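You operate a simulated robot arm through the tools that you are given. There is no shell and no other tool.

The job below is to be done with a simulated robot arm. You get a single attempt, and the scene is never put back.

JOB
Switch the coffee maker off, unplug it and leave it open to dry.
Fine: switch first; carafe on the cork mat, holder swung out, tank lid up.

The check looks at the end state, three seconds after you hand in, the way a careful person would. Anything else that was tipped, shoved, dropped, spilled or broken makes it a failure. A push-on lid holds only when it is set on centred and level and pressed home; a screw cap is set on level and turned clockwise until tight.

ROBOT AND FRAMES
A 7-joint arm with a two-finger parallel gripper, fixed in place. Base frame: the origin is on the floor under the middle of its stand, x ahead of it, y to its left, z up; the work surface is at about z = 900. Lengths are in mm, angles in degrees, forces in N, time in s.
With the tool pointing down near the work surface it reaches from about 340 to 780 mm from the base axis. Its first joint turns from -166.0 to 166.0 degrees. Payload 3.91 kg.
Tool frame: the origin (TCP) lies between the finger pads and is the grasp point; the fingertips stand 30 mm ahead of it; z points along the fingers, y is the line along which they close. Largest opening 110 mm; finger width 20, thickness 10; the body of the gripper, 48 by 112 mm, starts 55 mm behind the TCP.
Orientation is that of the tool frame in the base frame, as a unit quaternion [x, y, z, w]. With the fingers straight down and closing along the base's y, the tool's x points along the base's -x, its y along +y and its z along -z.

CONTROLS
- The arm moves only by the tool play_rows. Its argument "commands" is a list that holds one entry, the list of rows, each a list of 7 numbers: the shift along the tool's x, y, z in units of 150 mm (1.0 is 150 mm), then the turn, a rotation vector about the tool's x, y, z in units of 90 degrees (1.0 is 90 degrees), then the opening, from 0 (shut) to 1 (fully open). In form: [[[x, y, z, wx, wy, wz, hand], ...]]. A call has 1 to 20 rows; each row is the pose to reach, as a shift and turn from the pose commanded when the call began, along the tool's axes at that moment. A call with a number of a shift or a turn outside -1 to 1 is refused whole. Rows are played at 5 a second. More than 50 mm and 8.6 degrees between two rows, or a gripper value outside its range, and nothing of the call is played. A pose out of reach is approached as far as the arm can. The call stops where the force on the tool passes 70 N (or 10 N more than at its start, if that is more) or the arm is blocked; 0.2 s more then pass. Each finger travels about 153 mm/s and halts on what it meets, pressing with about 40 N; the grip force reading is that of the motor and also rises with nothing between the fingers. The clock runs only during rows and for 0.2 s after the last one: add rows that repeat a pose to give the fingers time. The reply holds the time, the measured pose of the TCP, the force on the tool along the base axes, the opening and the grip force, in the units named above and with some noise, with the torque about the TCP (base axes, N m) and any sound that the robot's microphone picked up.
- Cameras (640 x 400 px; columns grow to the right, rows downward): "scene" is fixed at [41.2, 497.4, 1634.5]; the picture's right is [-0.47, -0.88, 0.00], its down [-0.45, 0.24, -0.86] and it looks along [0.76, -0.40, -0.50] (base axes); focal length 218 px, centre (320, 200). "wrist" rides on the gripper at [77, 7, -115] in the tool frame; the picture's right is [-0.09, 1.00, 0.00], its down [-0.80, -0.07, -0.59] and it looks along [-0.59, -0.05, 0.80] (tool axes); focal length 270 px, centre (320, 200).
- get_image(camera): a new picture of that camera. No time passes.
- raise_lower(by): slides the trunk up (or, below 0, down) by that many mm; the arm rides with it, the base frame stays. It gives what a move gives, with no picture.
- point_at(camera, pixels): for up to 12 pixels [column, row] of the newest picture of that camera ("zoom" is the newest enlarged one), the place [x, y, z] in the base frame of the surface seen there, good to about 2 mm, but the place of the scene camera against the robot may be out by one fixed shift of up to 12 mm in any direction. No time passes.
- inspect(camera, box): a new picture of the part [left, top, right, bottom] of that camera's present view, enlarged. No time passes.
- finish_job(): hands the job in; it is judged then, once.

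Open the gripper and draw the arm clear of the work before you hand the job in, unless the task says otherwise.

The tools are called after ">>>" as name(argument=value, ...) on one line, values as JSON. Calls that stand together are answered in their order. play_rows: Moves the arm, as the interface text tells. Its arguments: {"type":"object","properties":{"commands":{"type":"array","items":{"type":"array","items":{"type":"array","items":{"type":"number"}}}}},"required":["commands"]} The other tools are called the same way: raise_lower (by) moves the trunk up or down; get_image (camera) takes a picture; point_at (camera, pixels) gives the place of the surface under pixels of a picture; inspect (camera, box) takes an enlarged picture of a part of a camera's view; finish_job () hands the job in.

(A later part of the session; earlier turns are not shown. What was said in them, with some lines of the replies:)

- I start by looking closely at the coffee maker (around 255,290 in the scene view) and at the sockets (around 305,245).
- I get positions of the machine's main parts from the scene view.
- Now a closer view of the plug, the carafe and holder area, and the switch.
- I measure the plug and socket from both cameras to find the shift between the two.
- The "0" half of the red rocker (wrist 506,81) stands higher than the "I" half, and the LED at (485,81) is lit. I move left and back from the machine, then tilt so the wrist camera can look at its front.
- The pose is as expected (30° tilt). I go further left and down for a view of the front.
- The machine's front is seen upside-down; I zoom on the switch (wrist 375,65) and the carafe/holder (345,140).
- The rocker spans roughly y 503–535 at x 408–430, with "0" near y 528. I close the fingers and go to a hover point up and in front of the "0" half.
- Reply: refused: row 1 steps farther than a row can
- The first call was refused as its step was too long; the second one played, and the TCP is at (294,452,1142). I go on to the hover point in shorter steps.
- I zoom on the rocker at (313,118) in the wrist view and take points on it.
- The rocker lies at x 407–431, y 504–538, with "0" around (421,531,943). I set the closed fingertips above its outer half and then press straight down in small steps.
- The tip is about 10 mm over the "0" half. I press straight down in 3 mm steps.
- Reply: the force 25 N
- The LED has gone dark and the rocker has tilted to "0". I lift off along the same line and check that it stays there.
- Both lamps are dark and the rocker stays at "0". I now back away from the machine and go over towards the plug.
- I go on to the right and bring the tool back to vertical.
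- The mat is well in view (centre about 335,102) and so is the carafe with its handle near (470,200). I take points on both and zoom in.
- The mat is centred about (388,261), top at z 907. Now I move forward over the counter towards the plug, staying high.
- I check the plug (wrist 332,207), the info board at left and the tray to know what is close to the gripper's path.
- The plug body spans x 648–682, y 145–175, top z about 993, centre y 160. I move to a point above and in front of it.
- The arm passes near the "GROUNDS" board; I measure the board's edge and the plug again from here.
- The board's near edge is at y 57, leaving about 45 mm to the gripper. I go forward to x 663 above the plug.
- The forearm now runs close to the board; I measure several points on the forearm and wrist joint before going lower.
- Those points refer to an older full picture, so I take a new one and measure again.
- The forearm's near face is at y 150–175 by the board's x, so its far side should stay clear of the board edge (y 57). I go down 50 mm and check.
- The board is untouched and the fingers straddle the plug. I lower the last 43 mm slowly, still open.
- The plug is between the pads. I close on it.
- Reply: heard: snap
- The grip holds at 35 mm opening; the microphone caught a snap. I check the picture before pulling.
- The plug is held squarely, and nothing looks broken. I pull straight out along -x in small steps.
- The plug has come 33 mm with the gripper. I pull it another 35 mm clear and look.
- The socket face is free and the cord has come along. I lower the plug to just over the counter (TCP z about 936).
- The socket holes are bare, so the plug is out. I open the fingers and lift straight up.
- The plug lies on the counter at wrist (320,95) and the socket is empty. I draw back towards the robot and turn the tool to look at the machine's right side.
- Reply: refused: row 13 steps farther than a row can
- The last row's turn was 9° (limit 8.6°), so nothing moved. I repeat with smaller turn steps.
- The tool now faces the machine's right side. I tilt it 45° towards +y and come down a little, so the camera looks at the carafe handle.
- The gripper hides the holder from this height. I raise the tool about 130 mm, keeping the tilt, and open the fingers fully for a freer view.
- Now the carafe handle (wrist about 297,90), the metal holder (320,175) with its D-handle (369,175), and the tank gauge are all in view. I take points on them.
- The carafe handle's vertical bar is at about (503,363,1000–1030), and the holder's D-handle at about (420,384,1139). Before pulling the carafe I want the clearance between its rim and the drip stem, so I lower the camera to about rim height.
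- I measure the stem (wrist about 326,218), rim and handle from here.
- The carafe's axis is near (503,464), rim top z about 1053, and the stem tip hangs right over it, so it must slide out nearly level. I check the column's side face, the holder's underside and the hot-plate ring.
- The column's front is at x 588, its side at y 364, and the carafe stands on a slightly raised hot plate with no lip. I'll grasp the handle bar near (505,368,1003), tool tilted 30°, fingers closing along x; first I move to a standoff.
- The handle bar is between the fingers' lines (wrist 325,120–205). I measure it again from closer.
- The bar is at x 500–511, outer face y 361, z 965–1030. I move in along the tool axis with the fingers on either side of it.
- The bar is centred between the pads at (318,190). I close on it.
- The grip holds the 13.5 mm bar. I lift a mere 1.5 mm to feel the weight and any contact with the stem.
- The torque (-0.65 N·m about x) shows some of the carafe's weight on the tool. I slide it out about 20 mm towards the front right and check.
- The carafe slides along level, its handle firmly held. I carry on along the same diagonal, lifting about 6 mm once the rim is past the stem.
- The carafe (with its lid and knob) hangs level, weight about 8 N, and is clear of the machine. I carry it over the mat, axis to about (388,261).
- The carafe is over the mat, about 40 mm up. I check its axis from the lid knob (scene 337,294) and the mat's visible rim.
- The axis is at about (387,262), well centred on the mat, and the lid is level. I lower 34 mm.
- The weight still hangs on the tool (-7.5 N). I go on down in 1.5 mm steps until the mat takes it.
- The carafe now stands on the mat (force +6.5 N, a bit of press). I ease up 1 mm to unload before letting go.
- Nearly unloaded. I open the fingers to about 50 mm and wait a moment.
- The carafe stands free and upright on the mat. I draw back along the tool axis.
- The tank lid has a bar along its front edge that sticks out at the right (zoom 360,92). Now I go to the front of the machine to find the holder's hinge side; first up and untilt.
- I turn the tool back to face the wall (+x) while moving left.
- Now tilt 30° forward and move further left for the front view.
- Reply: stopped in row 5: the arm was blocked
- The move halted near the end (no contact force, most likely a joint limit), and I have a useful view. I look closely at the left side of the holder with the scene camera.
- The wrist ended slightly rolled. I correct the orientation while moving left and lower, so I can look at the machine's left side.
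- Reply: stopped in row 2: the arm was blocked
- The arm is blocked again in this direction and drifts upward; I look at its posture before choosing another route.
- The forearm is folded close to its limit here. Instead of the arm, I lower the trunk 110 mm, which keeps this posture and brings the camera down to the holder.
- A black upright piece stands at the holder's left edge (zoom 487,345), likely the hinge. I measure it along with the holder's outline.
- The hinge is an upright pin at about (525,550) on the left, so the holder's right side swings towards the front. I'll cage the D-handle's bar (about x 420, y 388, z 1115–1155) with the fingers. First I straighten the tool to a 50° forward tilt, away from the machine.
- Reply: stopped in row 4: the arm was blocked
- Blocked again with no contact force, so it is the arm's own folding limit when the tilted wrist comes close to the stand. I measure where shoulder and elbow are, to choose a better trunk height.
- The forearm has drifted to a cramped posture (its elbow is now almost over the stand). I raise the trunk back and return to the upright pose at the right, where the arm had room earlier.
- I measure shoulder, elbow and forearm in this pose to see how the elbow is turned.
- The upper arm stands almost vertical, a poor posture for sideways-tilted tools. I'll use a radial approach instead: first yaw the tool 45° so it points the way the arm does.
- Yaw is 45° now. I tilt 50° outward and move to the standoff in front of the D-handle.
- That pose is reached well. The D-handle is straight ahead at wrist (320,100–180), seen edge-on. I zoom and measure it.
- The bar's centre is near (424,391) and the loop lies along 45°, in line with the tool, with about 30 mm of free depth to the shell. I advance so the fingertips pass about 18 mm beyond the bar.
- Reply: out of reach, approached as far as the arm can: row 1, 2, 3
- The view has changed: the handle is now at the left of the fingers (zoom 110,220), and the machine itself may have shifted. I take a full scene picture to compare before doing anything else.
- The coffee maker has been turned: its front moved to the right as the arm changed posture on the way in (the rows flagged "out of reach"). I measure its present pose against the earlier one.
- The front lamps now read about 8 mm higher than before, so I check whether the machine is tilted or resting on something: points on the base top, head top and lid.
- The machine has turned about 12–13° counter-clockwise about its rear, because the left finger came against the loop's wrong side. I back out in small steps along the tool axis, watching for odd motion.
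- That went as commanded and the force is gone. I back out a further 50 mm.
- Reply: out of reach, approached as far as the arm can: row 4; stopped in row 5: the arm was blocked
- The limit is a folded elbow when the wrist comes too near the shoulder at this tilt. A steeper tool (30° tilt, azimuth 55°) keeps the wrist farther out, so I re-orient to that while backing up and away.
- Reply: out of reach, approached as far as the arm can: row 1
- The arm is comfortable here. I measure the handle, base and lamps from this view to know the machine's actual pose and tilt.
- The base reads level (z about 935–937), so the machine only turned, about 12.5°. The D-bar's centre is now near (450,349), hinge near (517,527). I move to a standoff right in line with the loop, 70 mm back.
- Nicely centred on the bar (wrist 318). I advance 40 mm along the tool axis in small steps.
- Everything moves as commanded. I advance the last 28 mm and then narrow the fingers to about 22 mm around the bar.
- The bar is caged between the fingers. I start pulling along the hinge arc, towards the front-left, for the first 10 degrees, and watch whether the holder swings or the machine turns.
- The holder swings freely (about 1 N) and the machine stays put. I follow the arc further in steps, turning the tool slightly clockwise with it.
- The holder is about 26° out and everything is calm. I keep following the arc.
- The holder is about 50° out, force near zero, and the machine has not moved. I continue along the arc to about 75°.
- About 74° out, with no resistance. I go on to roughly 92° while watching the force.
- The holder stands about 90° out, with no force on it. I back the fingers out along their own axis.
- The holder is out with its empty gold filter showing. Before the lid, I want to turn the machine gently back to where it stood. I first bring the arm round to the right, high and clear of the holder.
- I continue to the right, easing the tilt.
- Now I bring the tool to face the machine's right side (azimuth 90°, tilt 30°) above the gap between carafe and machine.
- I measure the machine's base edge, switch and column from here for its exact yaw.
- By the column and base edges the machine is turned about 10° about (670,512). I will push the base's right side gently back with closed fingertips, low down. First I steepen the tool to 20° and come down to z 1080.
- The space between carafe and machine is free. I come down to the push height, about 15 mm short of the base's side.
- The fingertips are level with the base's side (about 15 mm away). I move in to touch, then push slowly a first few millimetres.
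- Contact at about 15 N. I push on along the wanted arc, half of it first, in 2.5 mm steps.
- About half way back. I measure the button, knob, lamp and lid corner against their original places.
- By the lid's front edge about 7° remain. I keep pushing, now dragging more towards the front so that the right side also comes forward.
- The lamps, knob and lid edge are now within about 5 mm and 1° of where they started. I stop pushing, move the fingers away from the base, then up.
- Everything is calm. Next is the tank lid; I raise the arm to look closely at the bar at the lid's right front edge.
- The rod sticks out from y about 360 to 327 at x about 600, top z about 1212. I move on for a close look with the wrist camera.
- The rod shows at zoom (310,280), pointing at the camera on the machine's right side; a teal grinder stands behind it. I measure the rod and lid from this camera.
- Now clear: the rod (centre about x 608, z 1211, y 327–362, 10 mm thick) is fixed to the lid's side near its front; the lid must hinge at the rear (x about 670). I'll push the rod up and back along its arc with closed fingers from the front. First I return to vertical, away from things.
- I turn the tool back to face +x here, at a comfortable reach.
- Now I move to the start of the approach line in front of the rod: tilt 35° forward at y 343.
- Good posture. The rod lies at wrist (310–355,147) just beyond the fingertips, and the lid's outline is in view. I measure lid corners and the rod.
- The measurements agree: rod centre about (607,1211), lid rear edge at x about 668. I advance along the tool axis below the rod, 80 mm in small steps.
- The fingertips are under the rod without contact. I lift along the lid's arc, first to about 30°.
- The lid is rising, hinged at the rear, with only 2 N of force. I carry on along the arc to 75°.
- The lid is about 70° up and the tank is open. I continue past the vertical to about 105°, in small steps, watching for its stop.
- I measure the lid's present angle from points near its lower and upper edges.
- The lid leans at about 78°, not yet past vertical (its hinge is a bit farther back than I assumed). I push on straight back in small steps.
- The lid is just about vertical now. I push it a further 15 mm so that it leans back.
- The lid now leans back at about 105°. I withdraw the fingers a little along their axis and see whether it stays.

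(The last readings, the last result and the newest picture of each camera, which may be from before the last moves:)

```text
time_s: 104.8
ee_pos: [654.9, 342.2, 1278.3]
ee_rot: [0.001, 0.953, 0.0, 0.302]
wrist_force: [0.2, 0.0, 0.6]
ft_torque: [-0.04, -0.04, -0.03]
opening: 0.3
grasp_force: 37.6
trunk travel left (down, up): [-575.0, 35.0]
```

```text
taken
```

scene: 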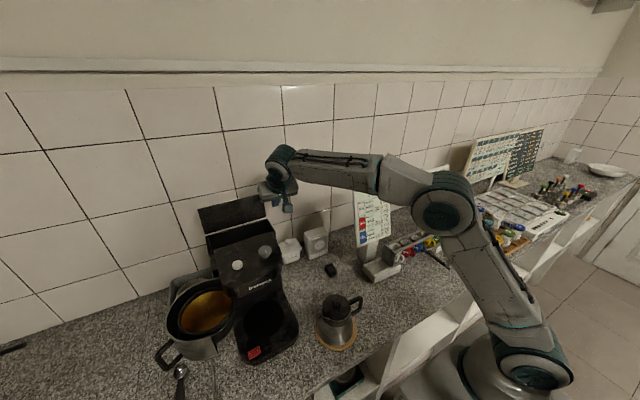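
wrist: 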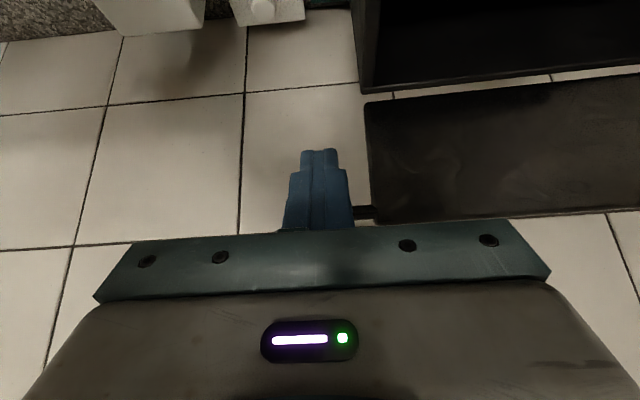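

The lid stays up, leaning back about 12° past vertical, and the fingers are free of it. I draw the arm back from the machine.

>>> play_rows(commands=[[[0.09, 0, -0.104, 0, 0, 0, 0], [0.18, 0, -0.208, 0, 0, 0, 0], [0.27, 0, -0.312, 0, 0, 0, 0], [0.36, 0, -0.415, 0, 0, 0, 0]]])

>>> play_rows(commands=[[[0.05, -0.2, -0.05, 0, 0.06, 0, 0], [0.1, -0.4, -0.1, 0, 0.12, 0, 0], [0.15, -0.6, -0.15, 0, 0.18, 0, 0.1], [0.2, -0.8, -0.2, 0, 0.25, 0, 0.3], [0.25, -1.0, -0.2, 0, 0.32, 0, 0.5]]])

>>> get_image(camera="scene")

>>> get_image(camera="wrist")

```text
time_s: 105.8
ee_pos: [574.3, 344.1, 1299.6]
ee_rot: [0.001, 0.954, -0.001, 0.301]
wrist_force: [0.0, 0.7, -1.0]
ft_torque: [-0.01, -0.01, 0.01]
opening: 0.2
grasp_force: 37.2
trunk travel left (down, up): [-575.0, 35.0]
```

```text
time_s: 107.0
ee_pos: [526.9, 190.4, 1300.9]
ee_rot: [0.001, 0.999, 0.0, 0.054]
wrist_force: [0.2, 0.3, -0.1]
ft_torque: [-0.01, 0.02, -0.01]
opening: 55.2
grasp_force: 0.0
trunk travel left (down, up): [-575.0, 35.0]
```

```text
taken
```

scene: 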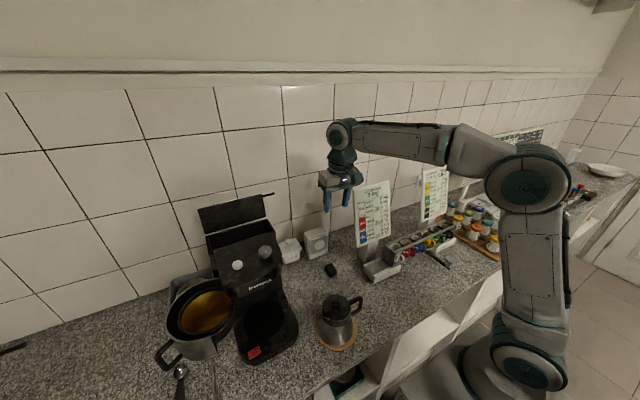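

```text
taken
```

wrist: 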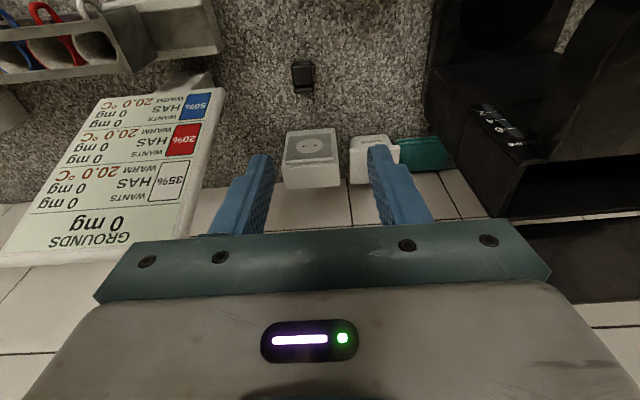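

The arm is clear. I inspect the final state: lid, holder, switch, carafe on the mat, plug, and the things around.

>>> inspect(camera="scene", box=[140, 190, 300, 310])

>>> inspect(camera="scene", box=[140, 280, 300, 400])

>>> inspect(camera="scene", box=[270, 220, 430, 360])

```text
3.33 times, centred on (220, 250) of scene
```

zoom: 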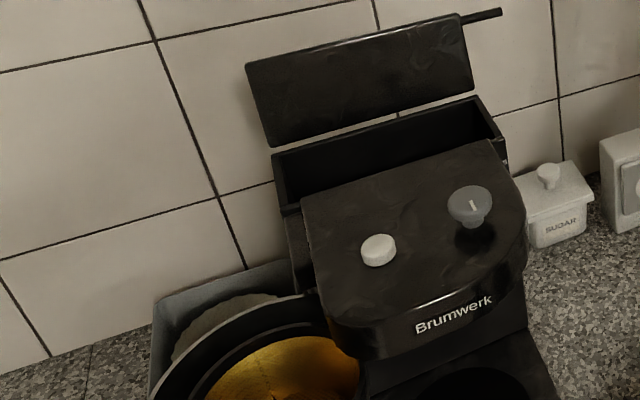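

```text
3.33 times, centred on (220, 340) of scene
```

zoom: 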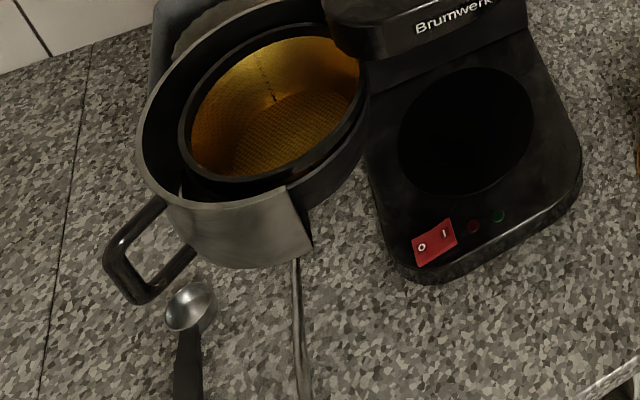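

```text
2.86 times, centred on (350, 290) of scene
```

zoom: 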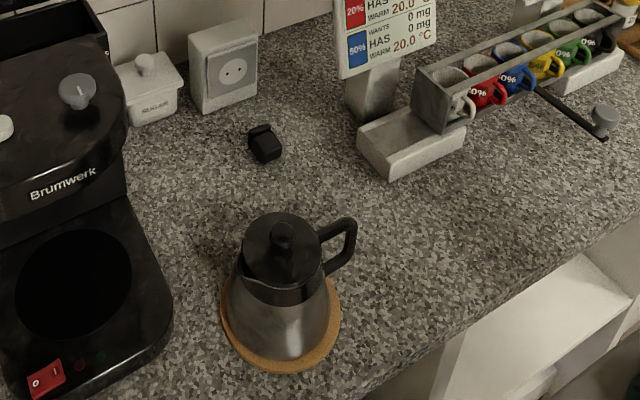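

All is as wanted: switch at 0 with dark lamps, socket empty with the plug on the counter, carafe on the mat, holder out, lid up. I draw the arm further back with the gripper open.

>>> play_rows(commands=[[[0.2, -0.08, -0.06, 0, 0.01, 0, 0.7], [0.4, -0.16, -0.12, 0, 0.02, 0, 1], [0.6, -0.24, -0.18, 0, 0.04, 0, 1], [0.8, -0.32, -0.24, 0, 0.05, 0, 1], [1.0, -0.4, -0.3, 0, 0.066, 0, 1], [1.0, -0.4, -0.3, 0, 0.066, 0, 1]]])

>>> get_image(camera="scene")

>>> get_image(camera="wrist")

```text
time_s: 108.5
ee_pos: [372.3, 133.0, 1331.7]
ee_rot: [0.001, 1.0, 0.0, 0.003]
wrist_force: [0.5, -0.2, 0.2]
ft_torque: [0.02, -0.02, -0.01]
opening: 109.9
grasp_force: 0.0
trunk travel left (down, up): [-575.0, 35.0]
```

```text
taken
```

scene: 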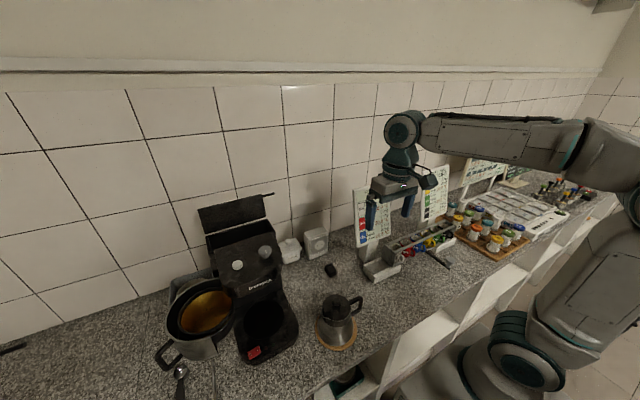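

```text
taken
```

wrist: 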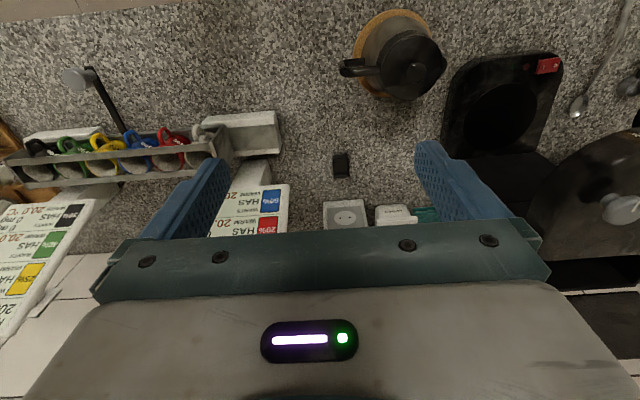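

A last check of the machine's place against the start: lamp, switch, and the carafe's base on the mat.

>>> point_at(camera="wrist", pixels=[[526, 66], [548, 66], [536, 68], [500, 155], [540, 155], [470, 160], [390, 12], [357, 55], [385, 35], [341, 165]])

>>> inspect(camera="wrist", box=[330, 0, 640, 220])

```text
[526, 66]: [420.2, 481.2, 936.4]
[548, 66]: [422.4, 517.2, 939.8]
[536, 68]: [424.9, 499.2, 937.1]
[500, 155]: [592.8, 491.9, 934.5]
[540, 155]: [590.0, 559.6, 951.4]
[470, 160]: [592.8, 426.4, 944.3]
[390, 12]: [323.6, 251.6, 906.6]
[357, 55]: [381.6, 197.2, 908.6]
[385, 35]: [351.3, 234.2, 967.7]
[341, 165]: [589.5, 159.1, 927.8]
```

```text
1.82 times, centred on (485, 110) of wrist
```

zoom: 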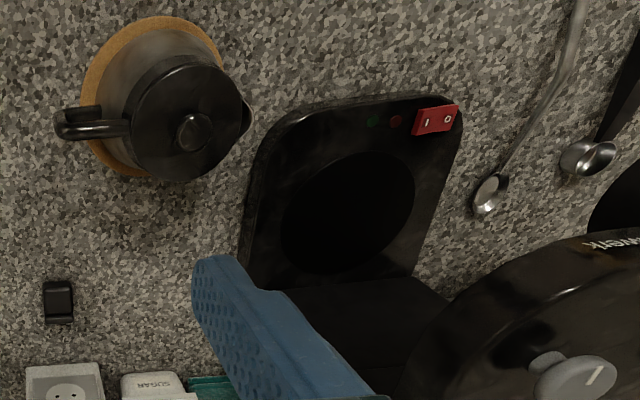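

The coffee maker stands within about 5 mm and 1° of where it started. The switch is off, the plug is out, the carafe is on the mat, the holder is out and the lid is up. I hand the job in.

>>> finish_job()

```text
The job is handed in.
```

The job is handed in and the coffee maker is switched off, unplugged and open to dry. One thing went wrong on the way: I knocked the machine round and had to push it back.

- **Switch:** it was pressed to 0 before anything else, and both lamps are dark.
- **Plug:** it is out of the socket and lies on the counter in front of it. The microphone picked up a snap when the gripper closed on the plug. I saw no damage, but the cord is no longer visible in the pictures since I let go of the plug.
- **Carafe:** it stands upright on the cork mat with its lid on, close to centred.
- **Filter holder:** it is swung out about 90° to the left.
- **Tank lid:** it is up, leaning back about 12° past vertical, and it stayed there when I let go.

**The knock:** on the first reach for the holder's handle the arm changed posture and caught the handle from the wrong side. That turned the machine about 10–12°. I pushed it back by the base, and it now stands within about 5 mm and 1° of where it started.

In the last pictures I saw nothing else moved, tipped or spilled. The gripper is open and the arm is drawn clear.
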